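You operate a simulated robot arm through the tools that you are given. There is no shell and no other tool.

The job below is to be done with a simulated robot arm. You get a single attempt, and the scene is never put back.

TASK
Fetch the template with the largest size on its label from the steel top of the long rack and set it on the lip between slides four and five. Take the 72 x 32 block from the steel top of the long rack and put it on the sheet there. Put the cup labelled "23" from the steel top of the long rack on the back of the cooling table and the cup that says "36" on the top of the packing table. Open the number one parts drawer, fetch the blue padlock from the top of the blue bench and stand it in the inside of drawer one of the finishing bench and shut the drawer again. Stack the 1 mm spacer from the top of the blue bench on top of the 4 mm spacer. The order is free. Set down upright: block, cup, padlock.

Only the result counts: the job must be done as asked and must still hold three seconds after the hand-in. Knocking over, shifting, dropping, spilling or breaking anything else fails it. Flat cloth is picked up by pressing the open fingertips on it (5 to 10 N) and closing them slowly along it; thin cloth reads only 2 to 8 mm in the jaws.

THE ROBOT
A 7-joint arm with a two-finger parallel gripper on a trunk, on a base that drives. Base frame: it is fixed to the floor where the robot stands at the start and does not move with it; the origin is under the middle of the robot, x ahead of it, y to its left, z up. Units: mm, rad, N and s.
With the tool pointing down near the work surface it reaches from about 220 to 700 mm from the robot's upright axis, wherever it stands. Its first joint turns from -2.496 to 2.496 rad. Places, roughly: back of the cooling table (57x22 cm) [-2200, -3420, 800]; block [-2250, -1250, 1250]; cup [-2250, -1250, 1250]; inside of drawer one of the finishing bench [3200, 1200, 700]; lip between slides four and five [-700, -2900, 900]; number one parts drawer [3200, 1100, 700]; padlock [-2000, 750, 750]; sheet [-2500, -1500, 1250]; spacer [-1750, 750, 750]; template [-2000, -1500, 1250]; top of the packing table [-3000, 800, 800]. Payload 3 kg.
The TCP is the grasp point between the finger pads, 30 mm short of the fingertips. In the tool frame z runs along the fingers and y along their closing line. Largest opening 94 mm; finger width 28, thickness 10; the body of the gripper, 50 by 96 mm, starts 55 mm behind the TCP.
Orientation is told as [roll, pitch, yaw] about the base's x, y, z axes, in that order, counted from this pose: with the fingers straight down and closing along the base's y, the tool's x points along the base's -x, its y along +y and its z along -z.

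THE INTERFACE
- The arm moves only by the tool step_arm. Its argument "motion" is a list of rows, each a list of 7 numbers: the shift along the base's x, y, z in cm, then the turn, a rotation vector about the base's x, y, z in rad, then the finger opening in cm, from 0 to 9.4. In form: [[tx, ty, tz, rx, ry, rz, hand], ...]. A call has 1 to 20 rows; each row is the pose to reach, as a shift and turn from the pose commanded when the call began. Rows are played at 5 a second. More than 50 mm and 0.15 rad between two rows, or a gripper value outside its range, and nothing of the call is played. Where a pose cannot be reached the arm comes as near as it can. A force on the tool above 40 N (or 10 N above the force at the start of the call, whichever is more), or a blocked arm, ends the call early, and 0.2 s more pass. Each finger travels about 45 mm/s and halts on what it meets, pressing with about 23 N; the grip force reading is that of the motor and also rises with nothing between the fingers. The clock runs only during rows and for 0.2 s after the last one: add rows that repeat a pose to give the fingers time. It gives the time, the measured TCP pose, the force on the tool (base axes), the opening and the grip force at its end, in the units of the frame above (readings bear some noise), with the torque about the TCP (base axes, N m) and any sound that the robot's microphone picked up, and new pictures: "show" is both (left out), scene, wrist or none.
- Cameras (640 x 400 px; columns grow to the right, rows downward): "scene" is now at [60.3, 145.2, 1744.8]; the picture's right is [0.00, -1.00, 0.00], its down [-0.59, -0.00, -0.81] and it looks along [0.81, 0.00, -0.59] (base axes); focal length 249 px, centre (320, 200). "wrist" rides on the gripper at [76, 14, -102] in the tool frame; the picture's right is [-0.18, 0.98, 0.00], its down [-0.75, -0.14, -0.64] and it looks along [-0.63, -0.12, 0.77] (tool axes); focal length 243 px, centre (320, 200). There is no depth. A picture from a camera that has moved, and an enlarged one, comes with that camera's place and axes in the base frame and with its lens.
- slide_trunk(by): slides the trunk up (or, below 0, down) by that many mm; the arm and the scene camera ride with it, the base frame stays. It gives what a move gives, with no picture.
- base_move(legs): drives the robot by 1 to 6 legs, each [ahead, left, turn to the left] in mm, mm and rad, along the robot's own axes; the way and the turn of a leg run together, so that a leg with both is an arc; at most 1500 mm and 3.142 rad a leg. The arm and the cameras ride along, it lands a little off, and it stops where it bumps. It gives what a move gives, and a new picture of the scene camera.
- turn_head(pan, tilt): turns the head with the scene camera to pan (to the left, within 2.496 rad either way) and tilt (down, from -0.506 to 1.204), counted from straight ahead of the robot. It gives what a move gives, and a new picture of the scene camera.
- enlarge(camera, box): a new picture of the part [left, top, right, bottom] of that camera's present view, enlarged. The clock stands still meanwhile.
- job_done(): hands the job in; it is judged then, once.

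Nothing tells you exact positions but the pictures and the camera data. Unless the task says otherwise, let go and move clear before handing in.

The tools are called after "Request:" as a command line: name --pt "numbers of a row" for each row, then --argument value for the rest, lists and objects as JSON in quotes. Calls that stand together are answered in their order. step_arm: Moves the arm, as the interface text tells. Its arguments: {"type":"object","properties":{"motion":{"type":"array"},"show":{"type":"string","enum":["both","scene","wrist","none"]}},"required":["motion"]} The other tools are called the same way: slide_trunk (by) slides the trunk up or down; base_move (legs) drives the base; turn_head (pan, tilt) turns the head that bears the scene camera; enlarge (camera, box) takes an enlarged picture of a part of a camera's view; job_done () hands the job in.

At the start:

```text
t: 0.0
tool_pos: [529.3, 207.6, 1140.6]
orientation: [-0.004, 0.002, 0.0]
wrist_force: [0.8, 0.1, 1.1]
torque: [0.0, -0.01, 0.03]
opening: 94.0
gripper_force: 0.1
trunk travel left (down, up): [-175.0, 215.0]
robot x, y, heading: [-2.4, 0.2, -0.0]
head pan, tilt: [0.005, 0.623]
```

scene: 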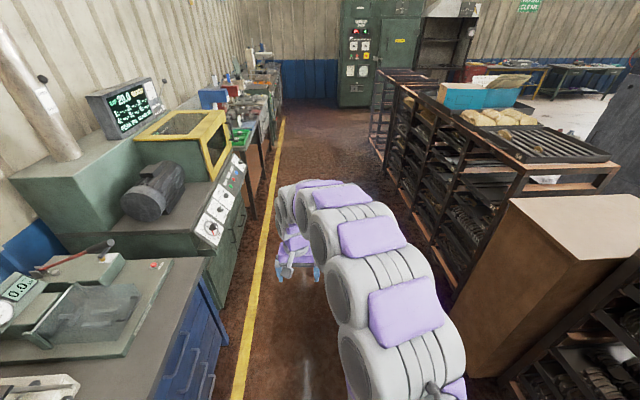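
wrist: 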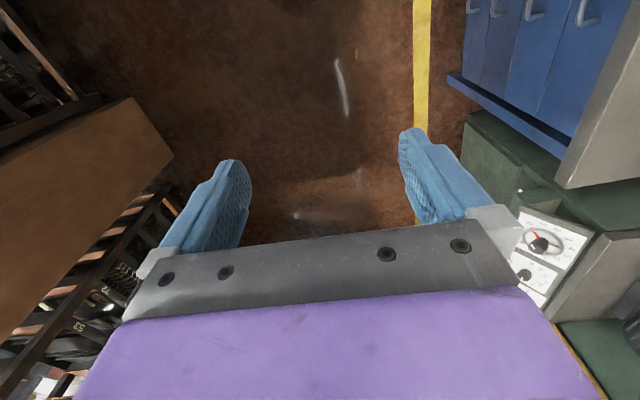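

I see a workshop aisle with benches on the left and a long rack on the right. Most of the work is behind the robot, so I'll look around with the head first.

Request:
turn_head --pan 2.4 --tilt 0.4

Request:
turn_head --pan -2.4 --tilt 0.4

Request:
turn_head --pan -1.3 --tilt 0.4

Request:
turn_head --pan 1.3 --tilt 0.4

Request:
turn_head --pan 0.0 --tilt 0.2

```text
t: 2.2
tool_pos: [528.0, 206.9, 1142.4]
orientation: [-0.001, 0.001, 0.0]
wrist_force: [-0.2, -0.7, 0.5]
torque: [-0.03, 0.01, 0.02]
opening: 94.0
gripper_force: 0.1
trunk travel left (down, up): [-175.0, 215.0]
robot x, y, heading: [-2.6, 1.1, -0.001]
head pan, tilt: [2.4, 0.4]
camera scene: at [-95.7, 207.5, 1765.3], right [0.68, 0.74, 0.0], down [0.28, -0.26, -0.92], along [-0.68, 0.62, -0.39], focal length 249 px, centre (320, 200)
```

scene: 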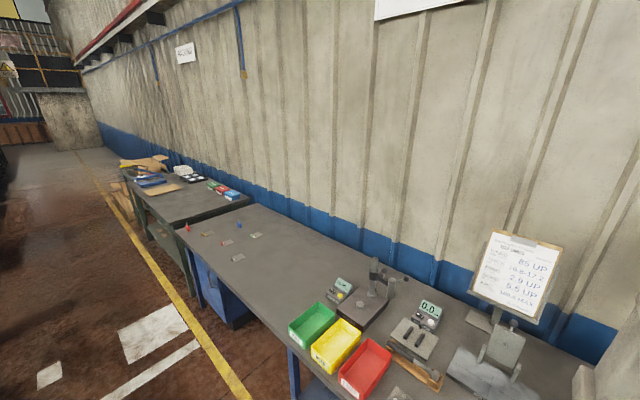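

```text
t: 6.0
tool_pos: [528.5, 207.0, 1141.1]
orientation: [0.0, -0.001, 0.001]
wrist_force: [0.4, 0.2, 0.0]
torque: [-0.01, 0.0, -0.03]
opening: 94.1
gripper_force: 0.1
trunk travel left (down, up): [-175.0, 215.0]
robot x, y, heading: [-1.2, -1.5, -0.003]
head pan, tilt: [-2.4, 0.4]
camera scene: at [-95.8, 82.2, 1765.5], right [-0.68, 0.74, 0.0], down [0.28, 0.26, -0.92], along [-0.68, -0.62, -0.39], focal length 249 px, centre (320, 200)
```

scene: 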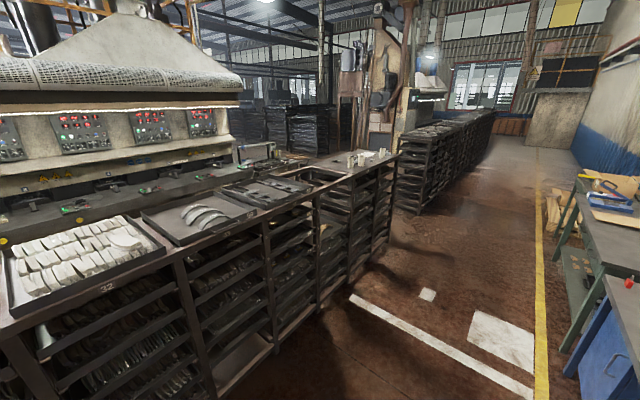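

```text
t: 7.3
tool_pos: [528.1, 206.1, 1142.3]
orientation: [0.0, 0.0, 0.002]
wrist_force: [0.0, -0.1, 0.2]
torque: [0.04, 0.01, 0.02]
opening: 93.9
gripper_force: 0.0
trunk travel left (down, up): [-175.0, 215.0]
robot x, y, heading: [2.2, 2.3, 0.003]
head pan, tilt: [-1.3, 0.4]
camera scene: at [-2.7, 55.4, 1765.4], right [-0.96, -0.27, 0.0], down [-0.11, 0.37, -0.92], along [0.24, -0.89, -0.39], focal length 249 px, centre (320, 200)
```

scene: 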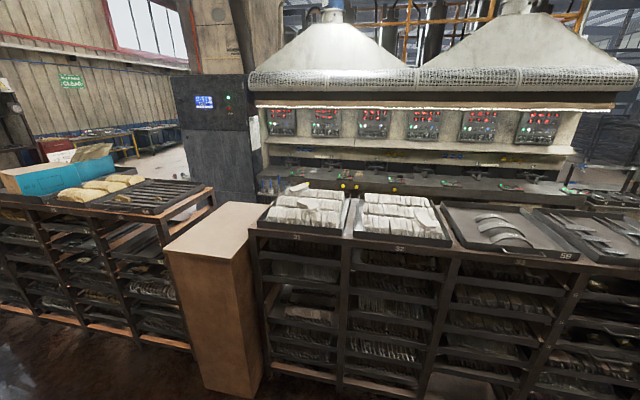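

```text
t: 9.7
tool_pos: [528.1, 205.8, 1141.9]
orientation: [0.001, -0.001, -0.001]
wrist_force: [0.5, 0.7, 0.1]
torque: [-0.05, -0.02, 0.01]
opening: 94.1
gripper_force: 0.1
trunk travel left (down, up): [-175.0, 215.0]
robot x, y, heading: [-2.2, -0.8, -0.002]
head pan, tilt: [1.3, 0.4]
camera scene: at [-2.5, 234.2, 1765.0], right [0.96, -0.27, 0.0], down [-0.11, -0.38, -0.92], along [0.25, 0.89, -0.39], focal length 249 px, centre (320, 200)
```

scene: 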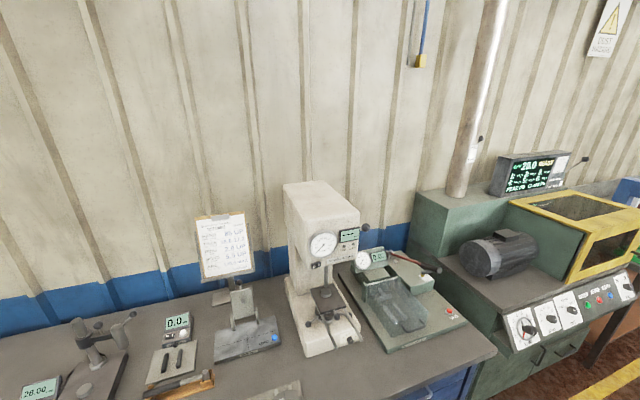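

```text
t: 11.1
tool_pos: [528.2, 207.3, 1140.9]
orientation: [-0.002, -0.001, -0.001]
wrist_force: [1.0, 0.0, 0.4]
torque: [0.0, -0.02, 0.0]
opening: 93.9
gripper_force: 0.1
trunk travel left (down, up): [-175.0, 215.0]
robot x, y, heading: [0.5, 0.5, -0.0]
head pan, tilt: [0.0, 0.201]
camera scene: at [65.9, 144.9, 1783.6], right [0.0, -1.0, 0.0], down [-0.2, 0.0, -0.98], along [0.98, 0.0, -0.2], focal length 249 px, centre (320, 200)
```

scene: 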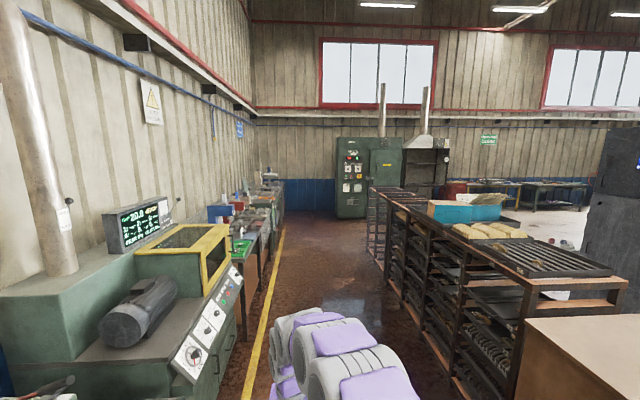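

The long rack runs along y≈-1250 with cups near its far end, the blue bench lies behind on the left, and a fired machine stands beyond the rack. I'll zoom in before driving.

Request:
turn_head --pan -2.4 --tilt 0.4

Request:
enlarge --camera "scene" --box '[220, 130, 420, 255]'

Request:
enlarge --camera "scene" --box '[0, 100, 320, 300]'

Request:
enlarge --camera "scene" --box '[400, 60, 640, 210]'

Request:
turn_head --pan 2.4 --tilt 0.4

Request:
enlarge --camera "scene" --box '[100, 140, 340, 290]'

```text
t: 13.3
tool_pos: [527.9, 205.6, 1141.6]
orientation: [0.001, -0.001, 0.0]
wrist_force: [0.0, -0.7, 0.0]
torque: [0.02, -0.01, 0.01]
opening: 94.2
gripper_force: 0.1
trunk travel left (down, up): [-175.0, 215.0]
robot x, y, heading: [-0.8, -0.3, -0.002]
head pan, tilt: [-2.4, 0.4]
camera scene: at [-95.7, 82.1, 1765.5], right [-0.68, 0.74, 0.0], down [0.28, 0.26, -0.92], along [-0.68, -0.62, -0.39], focal length 249 px, centre (320, 200)
```

scene: 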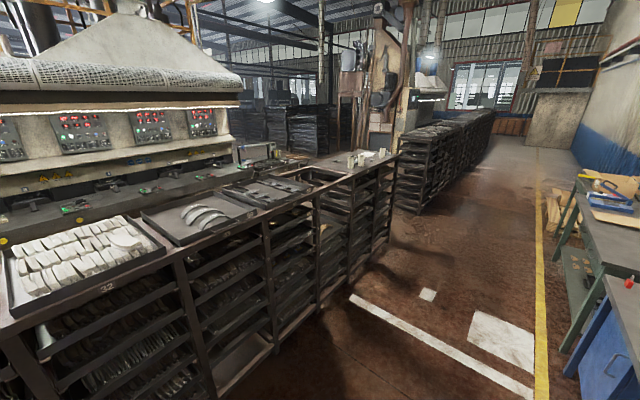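

```text
3.20 times, centred on (320, 192) of scene
camera zoom: at [-95.7, 82.1, 1765.5], right [-0.68, 0.74, 0.0], down [0.28, 0.26, -0.92], along [-0.68, -0.62, -0.39], focal length 798 px, centre (320, 224)
```

zoom: 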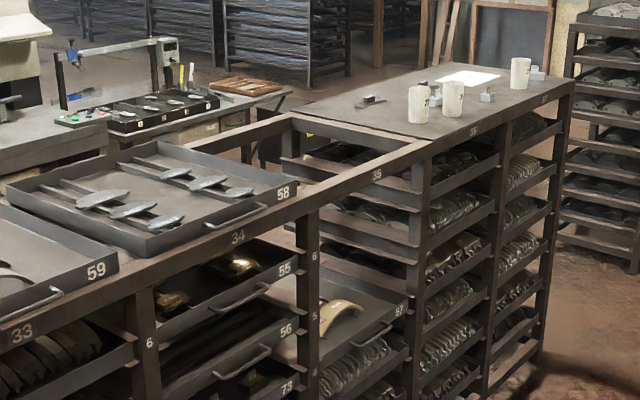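

```text
2.00 times, centred on (160, 200) of scene
camera zoom: at [-95.7, 82.1, 1765.5], right [-0.68, 0.74, 0.0], down [0.28, 0.26, -0.92], along [-0.68, -0.62, -0.39], focal length 499 px, centre (640, 200)
```

zoom: 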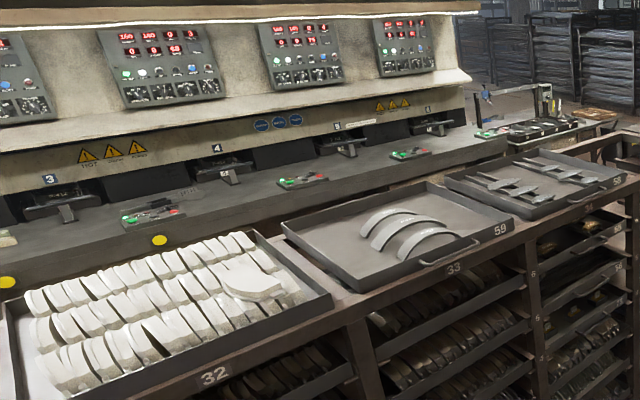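

```text
2.67 times, centred on (520, 135) of scene
camera zoom: at [-95.7, 82.1, 1765.5], right [-0.68, 0.74, 0.0], down [0.28, 0.26, -0.92], along [-0.68, -0.62, -0.39], focal length 665 px, centre (-213, 373)
```

zoom: 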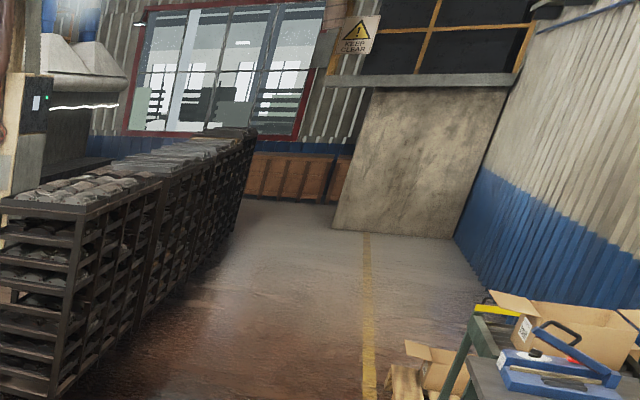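

```text
t: 17.1
tool_pos: [528.0, 206.9, 1142.2]
orientation: [0.0, 0.0, 0.001]
wrist_force: [0.4, 0.0, -0.1]
torque: [0.0, -0.01, 0.0]
opening: 93.8
gripper_force: 0.1
trunk travel left (down, up): [-175.0, 215.0]
robot x, y, heading: [2.3, -1.5, 0.005]
head pan, tilt: [2.4, 0.4]
camera scene: at [-95.7, 207.5, 1765.3], right [0.68, 0.74, 0.0], down [0.28, -0.26, -0.92], along [-0.68, 0.62, -0.39], focal length 249 px, centre (320, 200)
```

scene: 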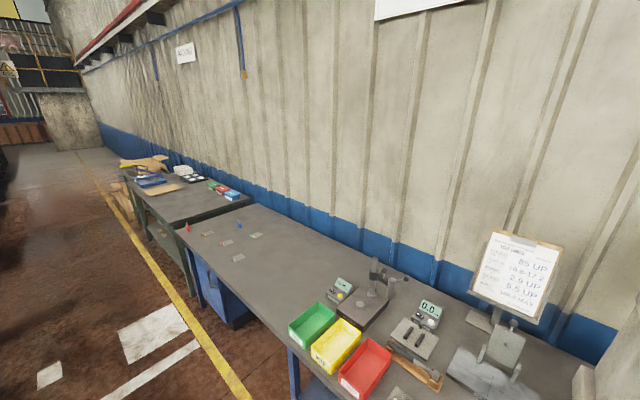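

```text
2.67 times, centred on (220, 215) of scene
camera zoom: at [-95.7, 207.5, 1765.3], right [0.68, 0.74, 0.0], down [0.28, -0.26, -0.92], along [-0.68, 0.62, -0.39], focal length 665 px, centre (587, 160)
```

zoom: 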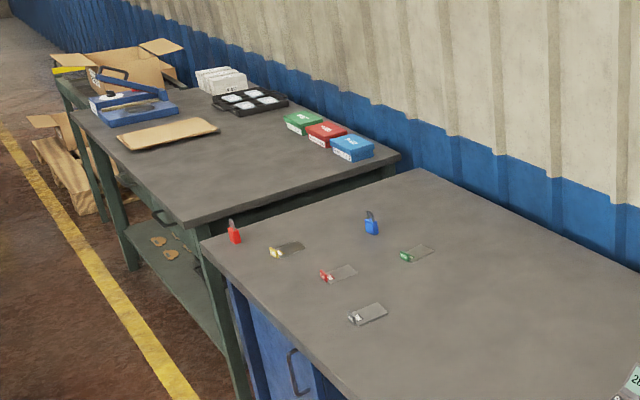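

The cups, a sheet and small items sit on the rack's far steel top, and the blue bench has a blue and a red padlock plus four spacers. I'll tuck the arm in a bit, then drive back toward the rack.

Request:
step_arm --pt "-3 -4 1 0 0 0 9.4" --pt "-6 -8 2 0 0 0 9.4" --pt "-9 -12 3 0 0 0 9.4" --pt "-12 -16 4 0 0 0 9.4" --pt "-15 -20 5 0 0 0 9.4" --pt "-17 -21 7 0 0 0 9.4" --show "none"

Request:
slide_trunk --by 200

Request:
base_move --legs '[[-1500, 0, 0]]'

```text
refused: row 1 steps farther than a row can; nothing moved
```

```text
t: 19.3
tool_pos: [528.6, 206.8, 1341.5]
orientation: [-0.001, 0.001, 0.001]
wrist_force: [-0.2, -0.5, 0.5]
torque: [0.01, 0.07, 0.01]
opening: 94.0
gripper_force: 0.1
trunk travel left (down, up): [-375.0, 15.0]
robot x, y, heading: [1.9, 1.8, -0.002]
head pan, tilt: [2.4, 0.4]
```

```text
t: 26.8
tool_pos: [-983.5, 207.3, 1342.9]
orientation: [0.0, 0.001, -0.004]
wrist_force: [0.5, 0.8, -0.1]
torque: [0.0, -0.03, 0.02]
opening: 93.9
gripper_force: 0.1
trunk travel left (down, up): [-375.0, 15.0]
robot x, y, heading: [-1514.5, 4.7, -0.008]
head pan, tilt: [2.4, 0.4]
camera scene: at [-1606.5, 210.6, 1965.4], right [0.68, 0.73, 0.0], down [0.28, -0.27, -0.92], along [-0.68, 0.62, -0.39], focal length 249 px, centre (320, 200)
```

scene: 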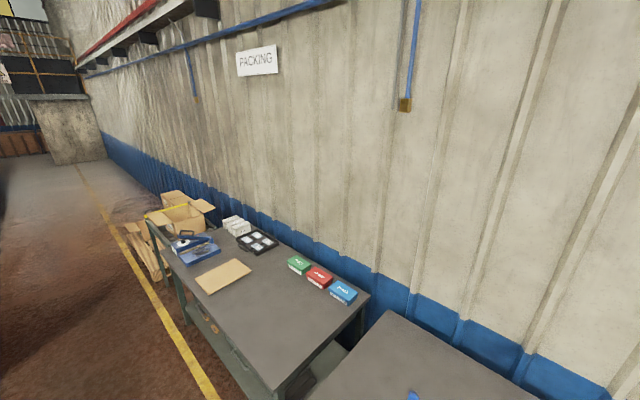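

We are at x≈-1515 with the packing table ahead on the wall side. I'll tuck the arm and look at the blue bench and the rack from here.

Request:
step_arm --pt "-3 -3 0 0 0 0 9.4" --pt "-6 -6 0 0 0 0 9.4" --pt "-9 -9 0 0 0 0 9.4" --pt "-12 -12 0 0 0 0 9.4" --pt "-15 -15 0 0 0 0 9.4" --pt "-17 -18 0 0 0 0 9.4" --pt "-18 -20 0 0 0 0 9.4" --show "none"

Request:
turn_head --pan 1.8 --tilt 0.8

Request:
turn_head --pan -2.0 --tilt 0.5

Request:
enlarge --camera "scene" --box '[200, 100, 480, 275]'

```text
t: 28.4
tool_pos: [-1163.1, 0.9, 1342.8]
orientation: [0.001, -0.002, -0.005]
wrist_force: [0.1, 0.1, 0.3]
torque: [0.05, -0.04, -0.04]
opening: 94.1
gripper_force: 0.0
trunk travel left (down, up): [-375.0, 15.0]
robot x, y, heading: [-1513.3, 1.1, -0.005]
head pan, tilt: [2.4, 0.4]
```

```text
t: 29.4
tool_pos: [-1162.5, 3.6, 1344.2]
orientation: [0.002, -0.002, -0.003]
wrist_force: [0.1, 0.2, 0.3]
torque: [0.0, 0.01, -0.01]
opening: 94.1
gripper_force: 0.1
trunk travel left (down, up): [-375.0, 15.0]
robot x, y, heading: [-1511.6, 3.4, -0.006]
head pan, tilt: [1.799, 0.799]
camera scene: at [-1558.4, 224.9, 1930.3], right [0.97, 0.22, 0.0], down [0.16, -0.7, -0.7], along [-0.16, 0.68, -0.72], focal length 249 px, centre (320, 200)
```

scene: 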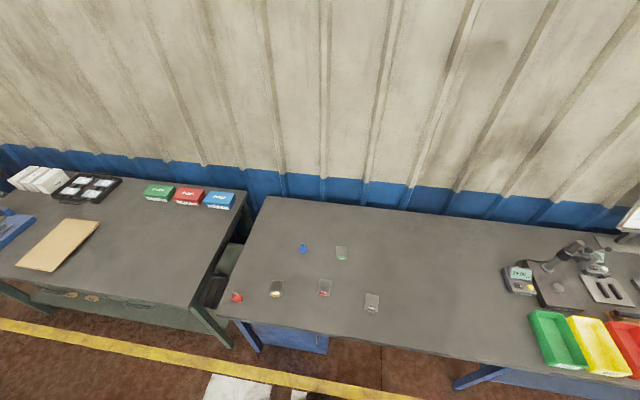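

```text
t: 32.5
tool_pos: [-1162.3, 3.7, 1343.4]
orientation: [0.002, -0.002, -0.005]
wrist_force: [0.6, -0.3, 1.1]
torque: [0.0, 0.02, 0.0]
opening: 93.7
gripper_force: 0.1
trunk travel left (down, up): [-375.0, 15.0]
robot x, y, heading: [-1513.2, 1.3, -0.003]
head pan, tilt: [-2.0, 0.499]
camera scene: at [-1578.5, 63.3, 1956.4], right [-0.91, 0.42, 0.0], down [0.2, 0.43, -0.88], along [-0.37, -0.8, -0.48], focal length 249 px, centre (320, 200)
```

scene: 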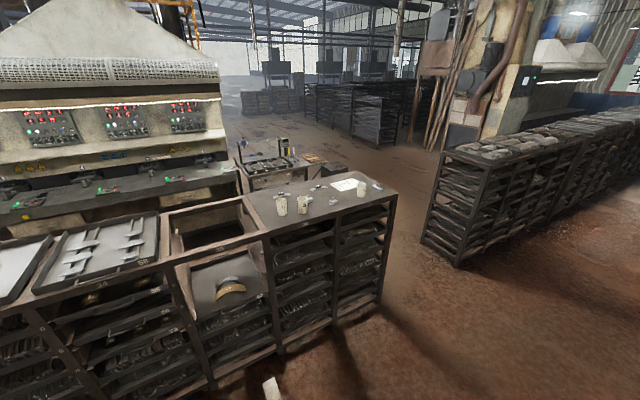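

```text
2.29 times, centred on (340, 188) of scene
camera zoom: at [-1578.5, 63.3, 1956.4], right [-0.91, 0.42, 0.0], down [0.2, 0.43, -0.88], along [-0.37, -0.8, -0.48], focal length 570 px, centre (274, 229)
```

zoom: 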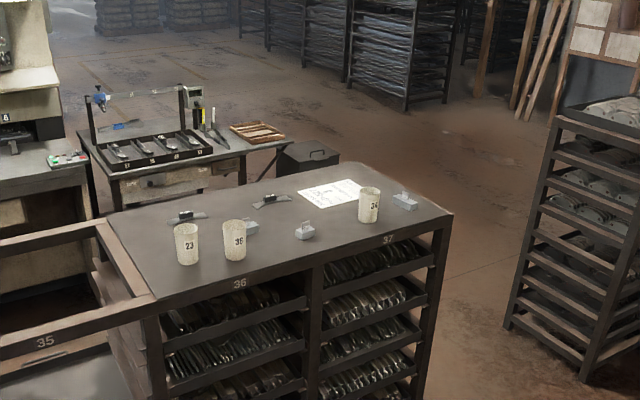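

The rack top shows three cups (23, 36/38, 34?), several small blocks and templates, plus the paper sheet; its right end is at about x≈-2650. I'll drive in front of it and face it.

Request:
base_move --legs '[[-650, -250, 0], [0, 0, -1.5708]]'

Request:
turn_head --pan 0.0 --tilt 0.6

```text
t: 40.1
tool_pos: [-2158.8, -586.6, 1342.7]
orientation: [0.001, 0.001, -1.589]
wrist_force: [-0.5, 0.5, -0.2]
torque: [0.01, 0.0, 0.0]
opening: 94.0
gripper_force: 0.2
trunk travel left (down, up): [-375.0, 15.0]
robot x, y, heading: [-2155.8, -235.1, -1.586]
head pan, tilt: [-2.0, 0.499]
camera scene: at [-2096.0, -171.8, 1956.4], right [0.43, 0.9, 0.0], down [0.43, -0.21, -0.88], along [-0.79, 0.38, -0.48], focal length 249 px, centre (320, 200)
```

scene: 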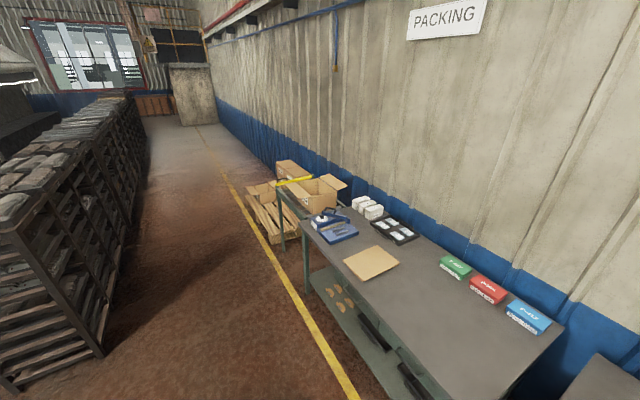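

```text
t: 42.1
tool_pos: [-2160.5, -586.9, 1343.2]
orientation: [0.002, -0.003, -1.591]
wrist_force: [0.6, 0.0, -1.1]
torque: [0.02, -0.03, 0.0]
opening: 94.1
gripper_force: 0.0
trunk travel left (down, up): [-375.0, 15.0]
robot x, y, heading: [-2156.8, -237.2, -1.592]
head pan, tilt: [0.0, 0.6]
camera scene: at [-2016.2, -299.8, 1947.1], right [-1.0, 0.02, 0.0], down [0.01, 0.57, -0.82], along [-0.02, -0.82, -0.57], focal length 249 px, centre (320, 200)
```

scene: 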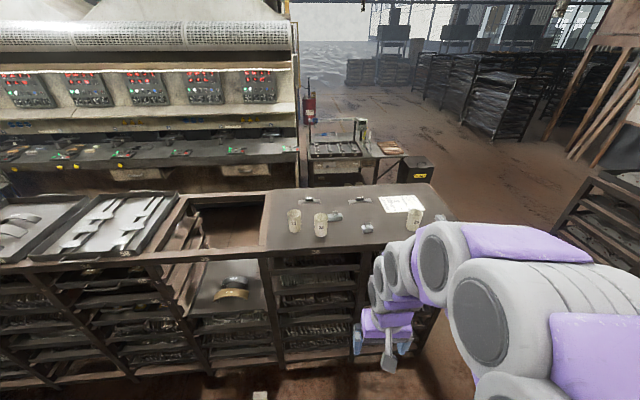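

I now face the rack squarely; the machine with slides and the small table are beyond it. I'll zoom in to read the labels.

Request:
enlarge --camera "scene" --box '[260, 170, 460, 295]'

Request:
enlarge --camera "scene" --box '[280, 180, 376, 240]'

Request:
enlarge --camera "scene" --box '[340, 180, 436, 240]'

Request:
enlarge --camera "scene" --box '[0, 60, 320, 260]'

```text
3.20 times, centred on (360, 232) of scene
camera zoom: at [-2016.2, -299.8, 1947.1], right [-1.0, 0.02, 0.0], down [0.01, 0.57, -0.82], along [-0.02, -0.82, -0.57], focal length 798 px, centre (192, 96)
```

zoom: 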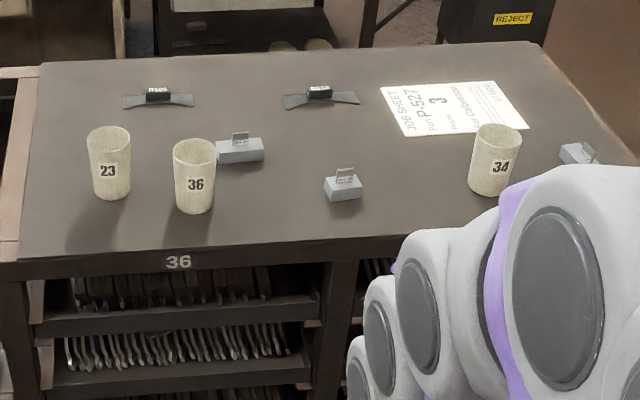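

```text
6.67 times, centred on (328, 210) of scene
camera zoom: at [-2016.2, -299.8, 1947.1], right [-1.0, 0.02, 0.0], down [0.01, 0.57, -0.82], along [-0.02, -0.82, -0.57], focal length 1663 px, centre (267, 133)
```

zoom: 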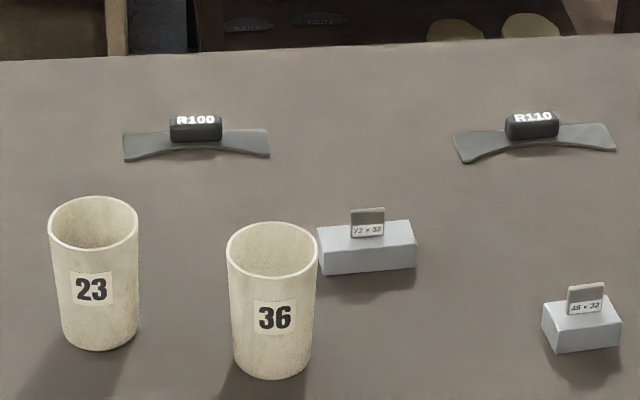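

```text
6.67 times, centred on (388, 210) of scene
camera zoom: at [-2016.2, -299.8, 1947.1], right [-1.0, 0.02, 0.0], down [0.01, 0.57, -0.82], along [-0.02, -0.82, -0.57], focal length 1663 px, centre (-133, 133)
```

zoom: 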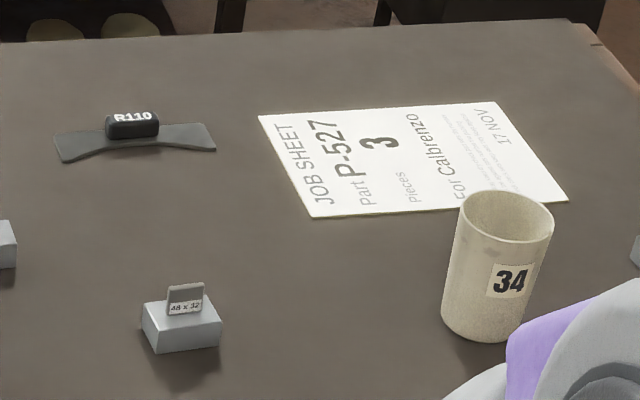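

```text
2.00 times, centred on (160, 160) of scene
camera zoom: at [-2016.2, -299.8, 1947.1], right [-1.0, 0.02, 0.0], down [0.01, 0.57, -0.82], along [-0.02, -0.82, -0.57], focal length 499 px, centre (640, 280)
```

zoom: 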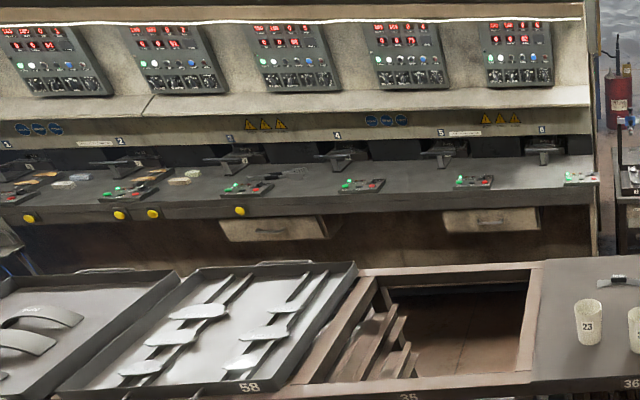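

The labels read cups 23, 36, 34; templates R100 and R110 (so far); blocks 72 x 32, 48 x 32 and one more hidden by the arm. I put the steel top at about z≈1137, its front edge at y≈-1110. I'll drive closer.

Request:
base_move --legs '[[380, 0, 0.018]]'

Request:
turn_head --pan -0.25 --tilt 0.85

Request:
step_arm --pt "0 0 0 0 0 0 9.4" --show "wrist"

```text
t: 44.5
tool_pos: [-2158.6, -965.7, 1343.2]
orientation: [0.002, -0.003, -1.573]
wrist_force: [0.7, -0.5, -0.2]
torque: [0.02, 0.0, 0.0]
opening: 93.8
gripper_force: 0.0
trunk travel left (down, up): [-375.0, 15.0]
robot x, y, heading: [-2158.0, -615.1, -1.575]
head pan, tilt: [0.0, 0.6]
camera scene: at [-2019.3, -676.3, 1947.1], right [-1.0, 0.0, 0.0], down [0.0, 0.57, -0.82], along [0.0, -0.82, -0.57], focal length 249 px, centre (320, 200)
```

scene: 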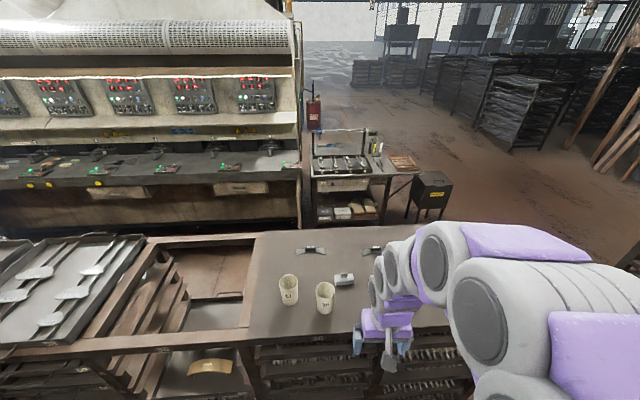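

```text
t: 45.2
tool_pos: [-2157.4, -964.9, 1343.5]
orientation: [0.002, -0.001, -1.573]
wrist_force: [0.6, -0.1, 0.8]
torque: [-0.02, -0.02, 0.01]
opening: 94.1
gripper_force: 0.0
trunk travel left (down, up): [-375.0, 15.0]
robot x, y, heading: [-2155.1, -615.7, -1.57]
head pan, tilt: [-0.25, 0.85]
camera scene: at [-2038.4, -662.9, 1926.3], right [-0.97, 0.25, 0.0], down [0.19, 0.73, -0.66], along [-0.16, -0.64, -0.75], focal length 249 px, centre (320, 200)
```

scene: 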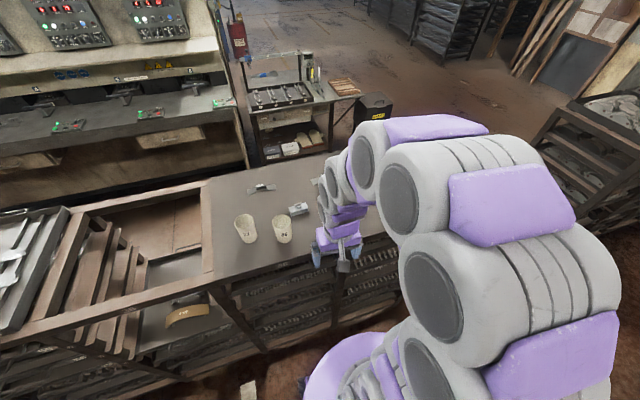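

```text
t: 45.6
tool_pos: [-2156.7, -965.5, 1342.8]
orientation: [0.002, 0.0, -1.573]
wrist_force: [0.2, -0.3, 0.2]
torque: [0.0, 0.01, -0.02]
opening: 94.0
gripper_force: 0.0
trunk travel left (down, up): [-375.0, 15.0]
robot x, y, heading: [-2159.6, -616.3, -1.572]
head pan, tilt: [-0.25, 0.85]
camera wrist: at [-2144.0, -890.2, 1444.7], right [0.98, -0.19, 0.0], down [-0.14, -0.75, 0.64], along [-0.12, -0.63, -0.77], focal length 243 px, centre (320, 200)
```

wrist: 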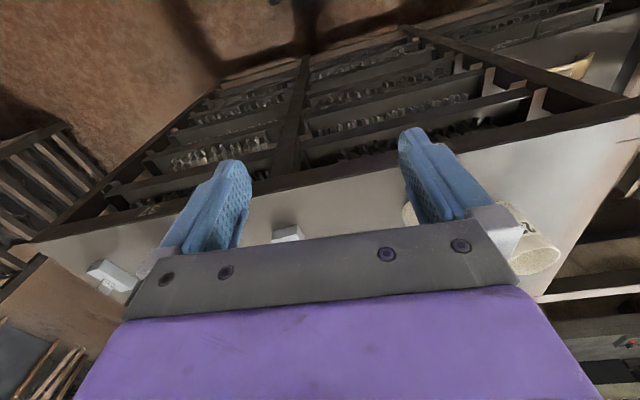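

I'll zoom in on the cups from this closer position to refine where they stand.

Request:
enlarge --camera "scene" --box '[220, 160, 348, 240]'

Request:
enlarge --camera "scene" --box '[220, 190, 316, 250]'

```text
5.00 times, centred on (284, 200) of scene
camera zoom: at [-2038.5, -663.2, 1926.2], right [-0.97, 0.25, 0.0], down [0.19, 0.73, -0.66], along [-0.16, -0.64, -0.75], focal length 1247 px, centre (500, 200)
```

zoom: 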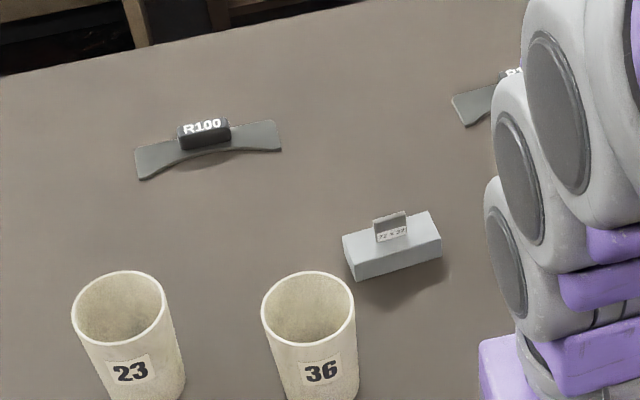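

```text
6.67 times, centred on (268, 220) of scene
camera zoom: at [-2038.5, -663.2, 1926.2], right [-0.97, 0.25, 0.0], down [0.19, 0.73, -0.66], along [-0.16, -0.64, -0.75], focal length 1663 px, centre (667, 67)
```

zoom: 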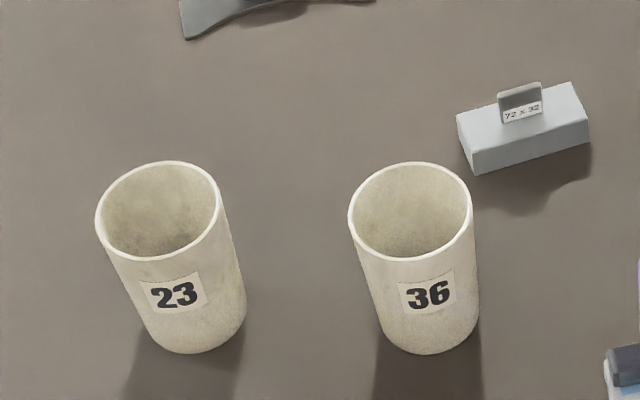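

Cup 36 stands at about (-2036, -1185). I'll move the open gripper above it, well clear of the rims, and check with the wrist camera.

Request:
step_arm --pt "2 -4 0 0 0 0 9.4" --pt "4 -8 0 0 0 0 9.4" --pt "6 -12 0 0 0 0 9.4" --pt "8 -16 0 0 0 0 9.4" --pt "10 -20 0 0 0 0 9.4" --pt "12 -22 0 0 0 0 9.4" --pt "12 -22 0 0 0 0 9.4" --show "both"

```text
t: 47.2
tool_pos: [-2036.0, -1184.1, 1343.4]
orientation: [0.001, -0.001, -1.574]
wrist_force: [-0.1, 0.1, -0.2]
torque: [0.02, 0.01, 0.01]
opening: 93.9
gripper_force: 0.0
trunk travel left (down, up): [-375.0, 15.0]
robot x, y, heading: [-2161.3, -615.1, -1.572]
head pan, tilt: [-0.25, 0.85]
camera scene: at [-2036.4, -664.8, 1926.1], right [-0.97, 0.25, 0.0], down [0.19, 0.73, -0.66], along [-0.17, -0.64, -0.75], focal length 249 px, centre (320, 200)
camera wrist: at [-2022.7, -1109.1, 1444.1], right [0.98, -0.19, 0.0], down [-0.14, -0.75, 0.64], along [-0.12, -0.63, -0.77], focal length 243 px, centre (320, 200)
```

scene: 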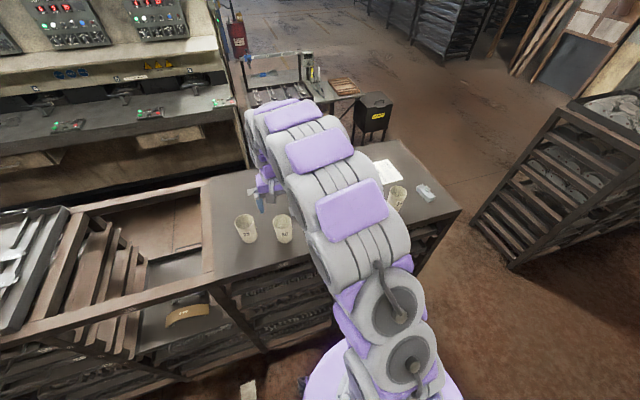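
wrist: 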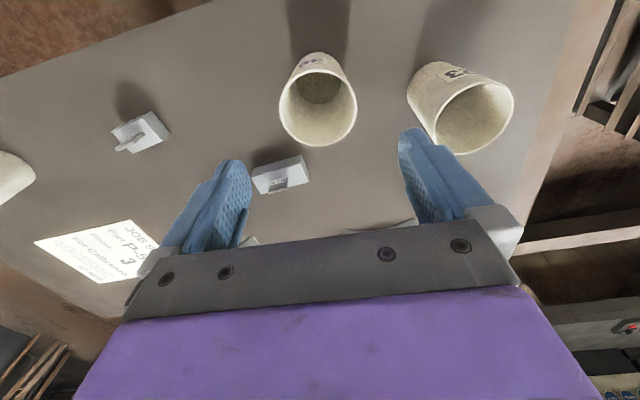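

The wrist view shows cup 36 nearly centred between the fingers; let me enlarge it for a finer alignment.

Request:
enlarge --camera "wrist" --box '[240, 20, 432, 140]'

Request:
enlarge --camera "scene" --box '[200, 130, 456, 290]'

```text
3.33 times, centred on (336, 80) of wrist
camera zoom: at [-2022.7, -1109.1, 1444.1], right [0.98, -0.19, 0.0], down [-0.14, -0.75, 0.64], along [-0.12, -0.63, -0.77], focal length 809 px, centre (267, 600)
```

zoom: 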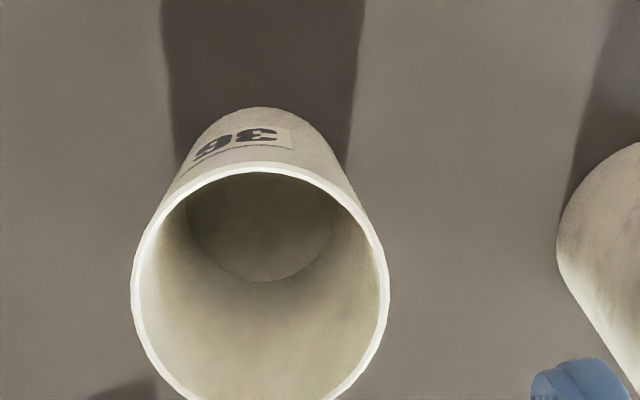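

```text
2.50 times, centred on (328, 210) of scene
camera zoom: at [-2036.4, -664.8, 1926.1], right [-0.97, 0.25, 0.0], down [0.19, 0.73, -0.66], along [-0.17, -0.64, -0.75], focal length 624 px, centre (300, 175)
```

zoom: 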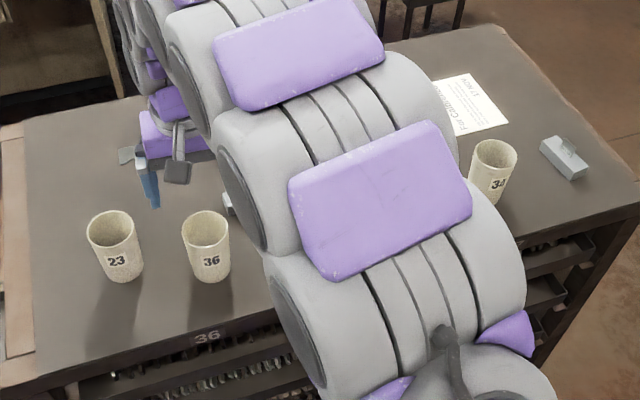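

Cup 36 is at about (-2038, -1177), rim near z≈1240. I'll shift slightly, descend around it and watch the forces.

Request:
step_arm --pt "-0.2 0.7 0 0 0 0 9.4" --pt "-0.2 0.7 -3 0 0 0 9.4" --pt "-0.2 0.7 -6 0 0 0 9.4" --pt "-0.2 0.7 -9 0 0 0 9.4" --pt "-0.2 0.7 -11 0 0 0 9.4" --pt "-0.2 0.7 -11 0 0 0 9.4" --show "wrist"

```text
t: 48.6
tool_pos: [-2039.1, -1177.3, 1232.3]
orientation: [0.003, -0.003, -1.57]
wrist_force: [0.9, -1.0, 0.1]
torque: [-0.02, 0.0, -0.01]
opening: 94.2
gripper_force: 0.1
trunk travel left (down, up): [-375.0, 15.0]
robot x, y, heading: [-2157.6, -616.4, -1.572]
head pan, tilt: [-0.25, 0.85]
camera wrist: at [-2025.1, -1102.1, 1334.0], right [0.98, -0.19, 0.0], down [-0.14, -0.75, 0.64], along [-0.12, -0.63, -0.77], focal length 243 px, centre (320, 200)
```

wrist: 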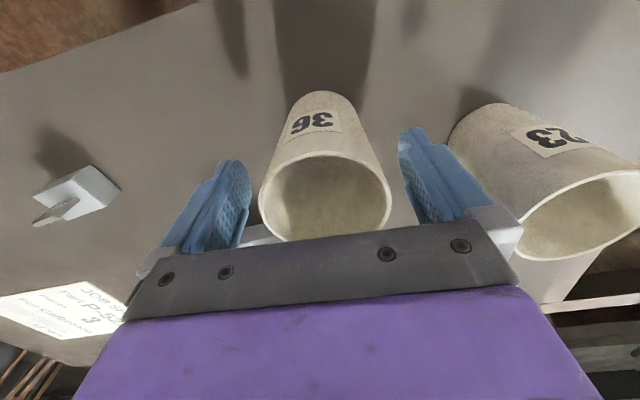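

Well aligned. I'll go down 32 mm more and close on the cup.

Request:
step_arm --pt "0.1 0.1 -1.6 0 0 0 9.4" --pt "0.1 0.1 -3.2 0 0 0 9.4" --pt "0.1 0.1 -3.2 0 0 0 8" --pt "0.1 0.1 -3.2 0 0 0 7" --pt "0.1 0.1 -3.2 0 0 0 6" --pt "0.1 0.1 -3.2 0 0 0 5" --pt "0.1 0.1 -3.2 0 0 0 4.5" --pt "0.1 0.1 -3.2 0 0 0 4.5" --show "wrist"

```text
t: 50.4
tool_pos: [-2039.4, -1177.2, 1199.0]
orientation: [0.002, -0.001, -1.572]
wrist_force: [-0.2, -0.1, 1.3]
torque: [-0.01, 0.0, 0.02]
opening: 60.2
gripper_force: 22.9
trunk travel left (down, up): [-375.0, 15.0]
robot x, y, heading: [-2163.1, -616.7, -1.572]
head pan, tilt: [-0.25, 0.85]
camera wrist: at [-2024.8, -1101.9, 1301.9], right [0.98, -0.19, 0.0], down [-0.14, -0.75, 0.64], along [-0.12, -0.63, -0.77], focal length 243 px, centre (320, 200)
```

wrist: 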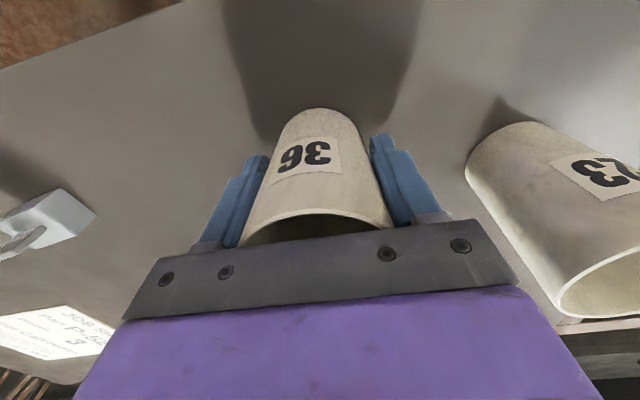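

Cup 36 is held (60 mm). I'll lift it straight up, pull it in, and drive toward the packing table.

Request:
step_arm --pt "0 0 3 0 0 0 4.5" --pt "0 0 7 0 0 0 4.5" --pt "0 0 11 0 0 0 4.5" --pt "0 0 15 0 0 0 4.5" --pt "-2 4 15 0 0 0 4.5" --pt "-4 8 15 0 0 0 4.5" --pt "-6 12 15 0 0 0 4.5" --pt "-8 16 15 0 0 0 4.5" --pt "-10 19 15 0 0 0 4.5" --pt "-12 21 15 0 0 0 4.5" --show "both"

```text
t: 52.6
tool_pos: [-2157.8, -967.7, 1350.7]
orientation: [0.001, -0.002, -1.573]
wrist_force: [0.7, 0.2, -1.2]
torque: [0.02, -0.03, -0.02]
opening: 60.1
gripper_force: 23.3
trunk travel left (down, up): [-375.0, 15.0]
robot x, y, heading: [-2157.5, -616.8, -1.57]
head pan, tilt: [-0.25, 0.85]
camera scene: at [-2039.7, -661.6, 1926.3], right [-0.97, 0.25, 0.0], down [0.19, 0.73, -0.66], along [-0.16, -0.64, -0.75], focal length 249 px, centre (320, 200)
camera wrist: at [-2144.7, -891.6, 1451.7], right [0.98, -0.19, 0.0], down [-0.14, -0.75, 0.64], along [-0.12, -0.63, -0.77], focal length 243 px, centre (320, 200)
```

scene: 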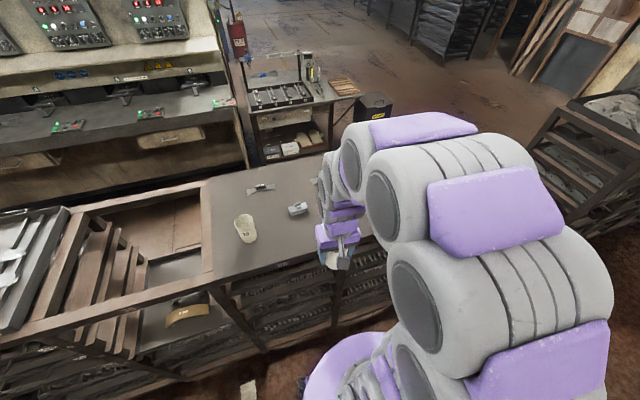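
wrist: 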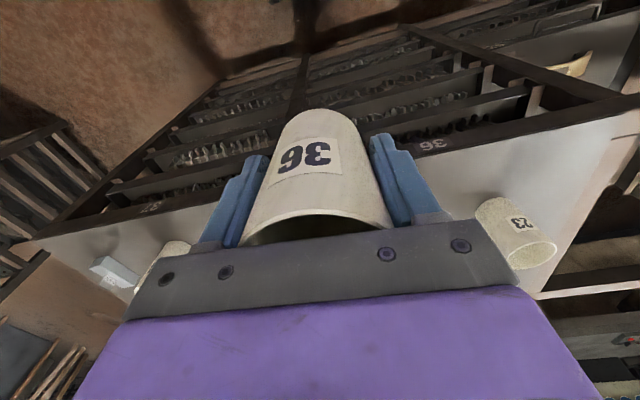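

Now driving: back away from the rack, turn about, and go to the packing table's free front area.

Request:
base_move --legs '[[-450, 0, 0], [0, 0, 3.141], [200, 520, 0]]'

Request:
turn_head --pan 0.1 --tilt 0.8

```text
t: 65.6
tool_pos: [-2679.0, 383.8, 1350.6]
orientation: [0.011, -0.001, 1.589]
wrist_force: [1.1, -0.8, -0.3]
torque: [0.0, 0.0, 0.01]
opening: 60.3
gripper_force: 22.9
trunk travel left (down, up): [-375.0, 15.0]
robot x, y, heading: [-2684.2, 33.3, 1.581]
head pan, tilt: [-0.25, 0.85]
camera scene: at [-2788.3, 79.2, 1927.2], right [0.97, -0.23, -0.01], down [-0.18, -0.73, -0.66], along [0.15, 0.64, -0.75], focal length 249 px, centre (320, 200)
```

scene: 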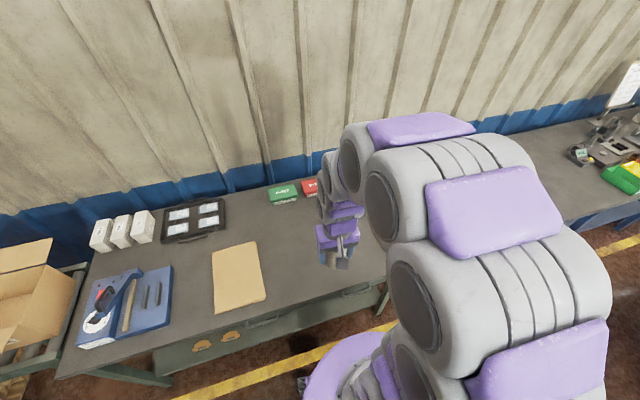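

```text
t: 66.4
tool_pos: [-2682.3, 381.8, 1349.8]
orientation: [0.008, -0.001, 1.589]
wrist_force: [0.6, -1.0, -0.4]
torque: [-0.03, 0.01, 0.0]
opening: 60.2
gripper_force: 23.3
trunk travel left (down, up): [-375.0, 15.0]
robot x, y, heading: [-2680.8, 28.2, 1.583]
head pan, tilt: [0.099, 0.799]
camera scene: at [-2820.7, 82.8, 1931.0], right [0.99, 0.12, -0.01], down [0.08, -0.71, -0.7], along [-0.08, 0.69, -0.72], focal length 249 px, centre (320, 200)
```

scene: 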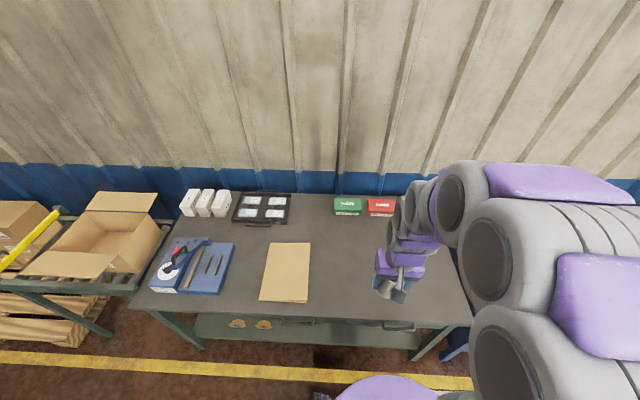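

The packing table has a wide free zone right of the cardboard. I'll extend the arm over it (target about (-2680, 640)) and lower the trunk.

Request:
step_arm --pt "0 4.5 0 0 0 0 4.5" --pt "0 9 0 0 0 0 4.5" --pt "0 13.5 0 0 0 0 4.5" --pt "0 18 0 0 0 0 4.5" --pt "0 22.5 0 0 0 0 4.5" --pt "0 25.8 0 0 0 0 4.5" --pt "0 25.8 0 0 0 0 4.5" --show "none"

Request:
slide_trunk --by -330

Request:
turn_head --pan 0.1 --tilt 0.7

Request:
step_arm --pt "0 0 0 0 0 0 4.5" --show "wrist"

```text
t: 68.0
tool_pos: [-2691.8, 640.2, 1351.4]
orientation: [0.0, -0.003, 1.588]
wrist_force: [0.7, -0.4, -0.2]
torque: [0.05, -0.03, 0.02]
opening: 60.3
gripper_force: 22.9
trunk travel left (down, up): [-375.0, 15.0]
robot x, y, heading: [-2685.6, 31.7, 1.593]
head pan, tilt: [0.099, 0.799]
```

```text
t: 71.2
tool_pos: [-2691.4, 640.7, 1019.7]
orientation: [0.001, -0.003, 1.589]
wrist_force: [-0.1, -1.0, -0.1]
torque: [0.03, 0.0, 0.02]
opening: 60.0
gripper_force: 23.3
trunk travel left (down, up): [-45.0, 345.0]
robot x, y, heading: [-2683.4, 31.8, 1.591]
head pan, tilt: [0.099, 0.799]
```

```text
t: 71.9
tool_pos: [-2691.2, 640.5, 1021.2]
orientation: [0.0, 0.0, 1.588]
wrist_force: [-1.0, -0.5, -0.7]
torque: [0.0, -0.01, 0.02]
opening: 60.1
gripper_force: 23.3
trunk travel left (down, up): [-45.0, 345.0]
robot x, y, heading: [-2681.0, 30.6, 1.587]
head pan, tilt: [0.099, 0.7]
camera scene: at [-2833.8, 88.7, 1608.3], right [0.99, 0.12, 0.0], down [0.08, -0.64, -0.76], along [-0.09, 0.76, -0.65], focal length 249 px, centre (320, 200)
```

scene: 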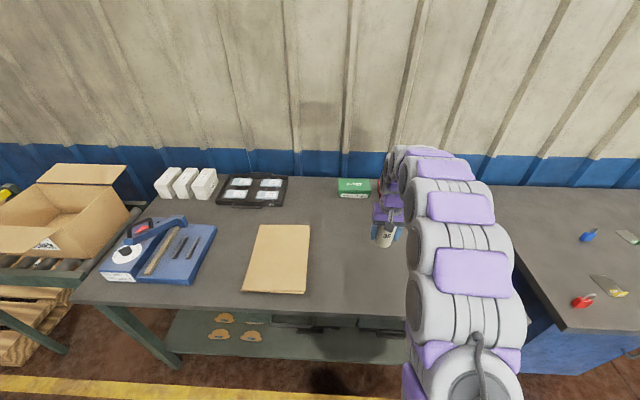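

```text
t: 72.3
tool_pos: [-2690.8, 640.5, 1020.5]
orientation: [0.001, 0.0, 1.591]
wrist_force: [-0.3, 0.9, -0.1]
torque: [0.01, 0.01, -0.03]
opening: 60.1
gripper_force: 23.2
trunk travel left (down, up): [-45.0, 345.0]
robot x, y, heading: [-2678.6, 29.0, 1.591]
head pan, tilt: [0.099, 0.7]
camera wrist: at [-2704.9, 562.9, 1122.0], right [-0.99, 0.17, 0.0], down [0.13, 0.75, 0.64], along [0.11, 0.63, -0.77], focal length 243 px, centre (320, 200)
```

wrist: 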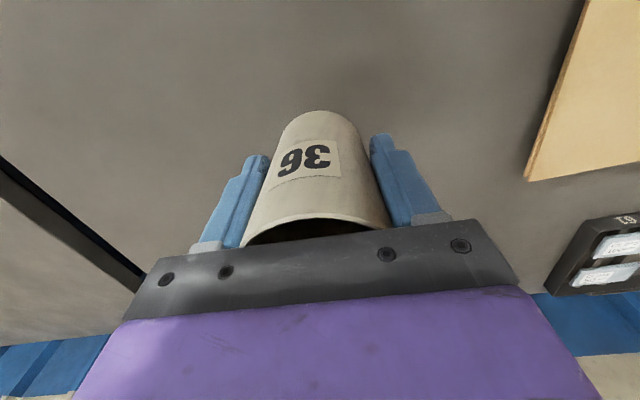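

The spot under the cup is clear. I'll descend in stages, watching the force for contact.

Request:
step_arm --pt "0 0 -3 0 0 0 4.5" --pt "0 0 -6 0 0 0 4.5" --pt "0 0 -9 0 0 0 4.5" --pt "0 0 -11 0 0 0 4.5" --pt "0 0 -11 0 0 0 4.5" --show "scene"

Request:
enlarge --camera "scene" --box '[330, 180, 458, 260]'

```text
t: 73.5
tool_pos: [-2690.9, 639.6, 910.4]
orientation: [0.0, 0.0, 1.589]
wrist_force: [0.3, -0.6, 0.0]
torque: [-0.01, -0.03, -0.01]
opening: 60.4
gripper_force: 23.3
trunk travel left (down, up): [-45.0, 345.0]
robot x, y, heading: [-2679.7, 29.7, 1.59]
head pan, tilt: [0.099, 0.7]
camera scene: at [-2833.7, 89.0, 1608.4], right [0.99, 0.12, 0.0], down [0.08, -0.64, -0.76], along [-0.09, 0.76, -0.65], focal length 249 px, centre (320, 200)
```

scene: 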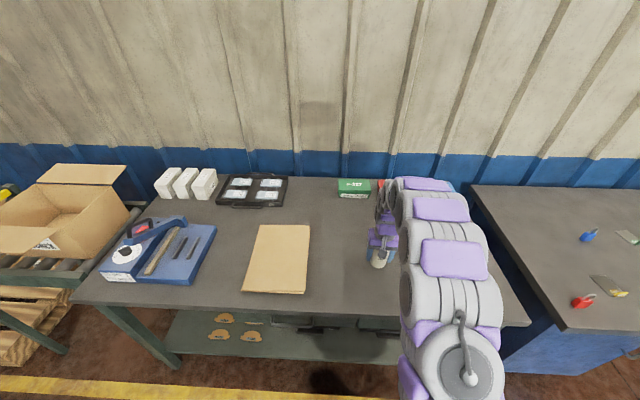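

```text
5.00 times, centred on (394, 220) of scene
camera zoom: at [-2833.7, 89.0, 1608.4], right [0.99, 0.12, 0.0], down [0.08, -0.64, -0.76], along [-0.09, 0.76, -0.65], focal length 1247 px, centre (-50, 100)
```

zoom: 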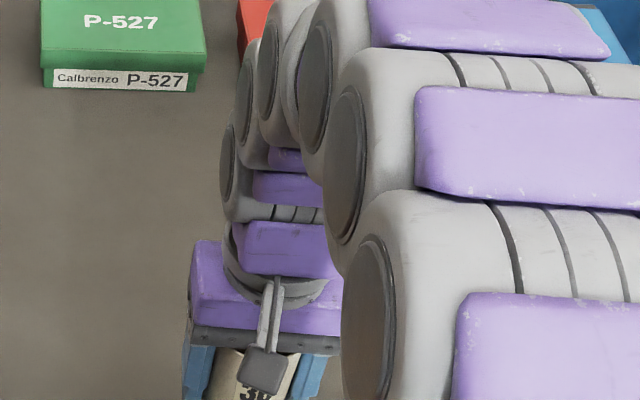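

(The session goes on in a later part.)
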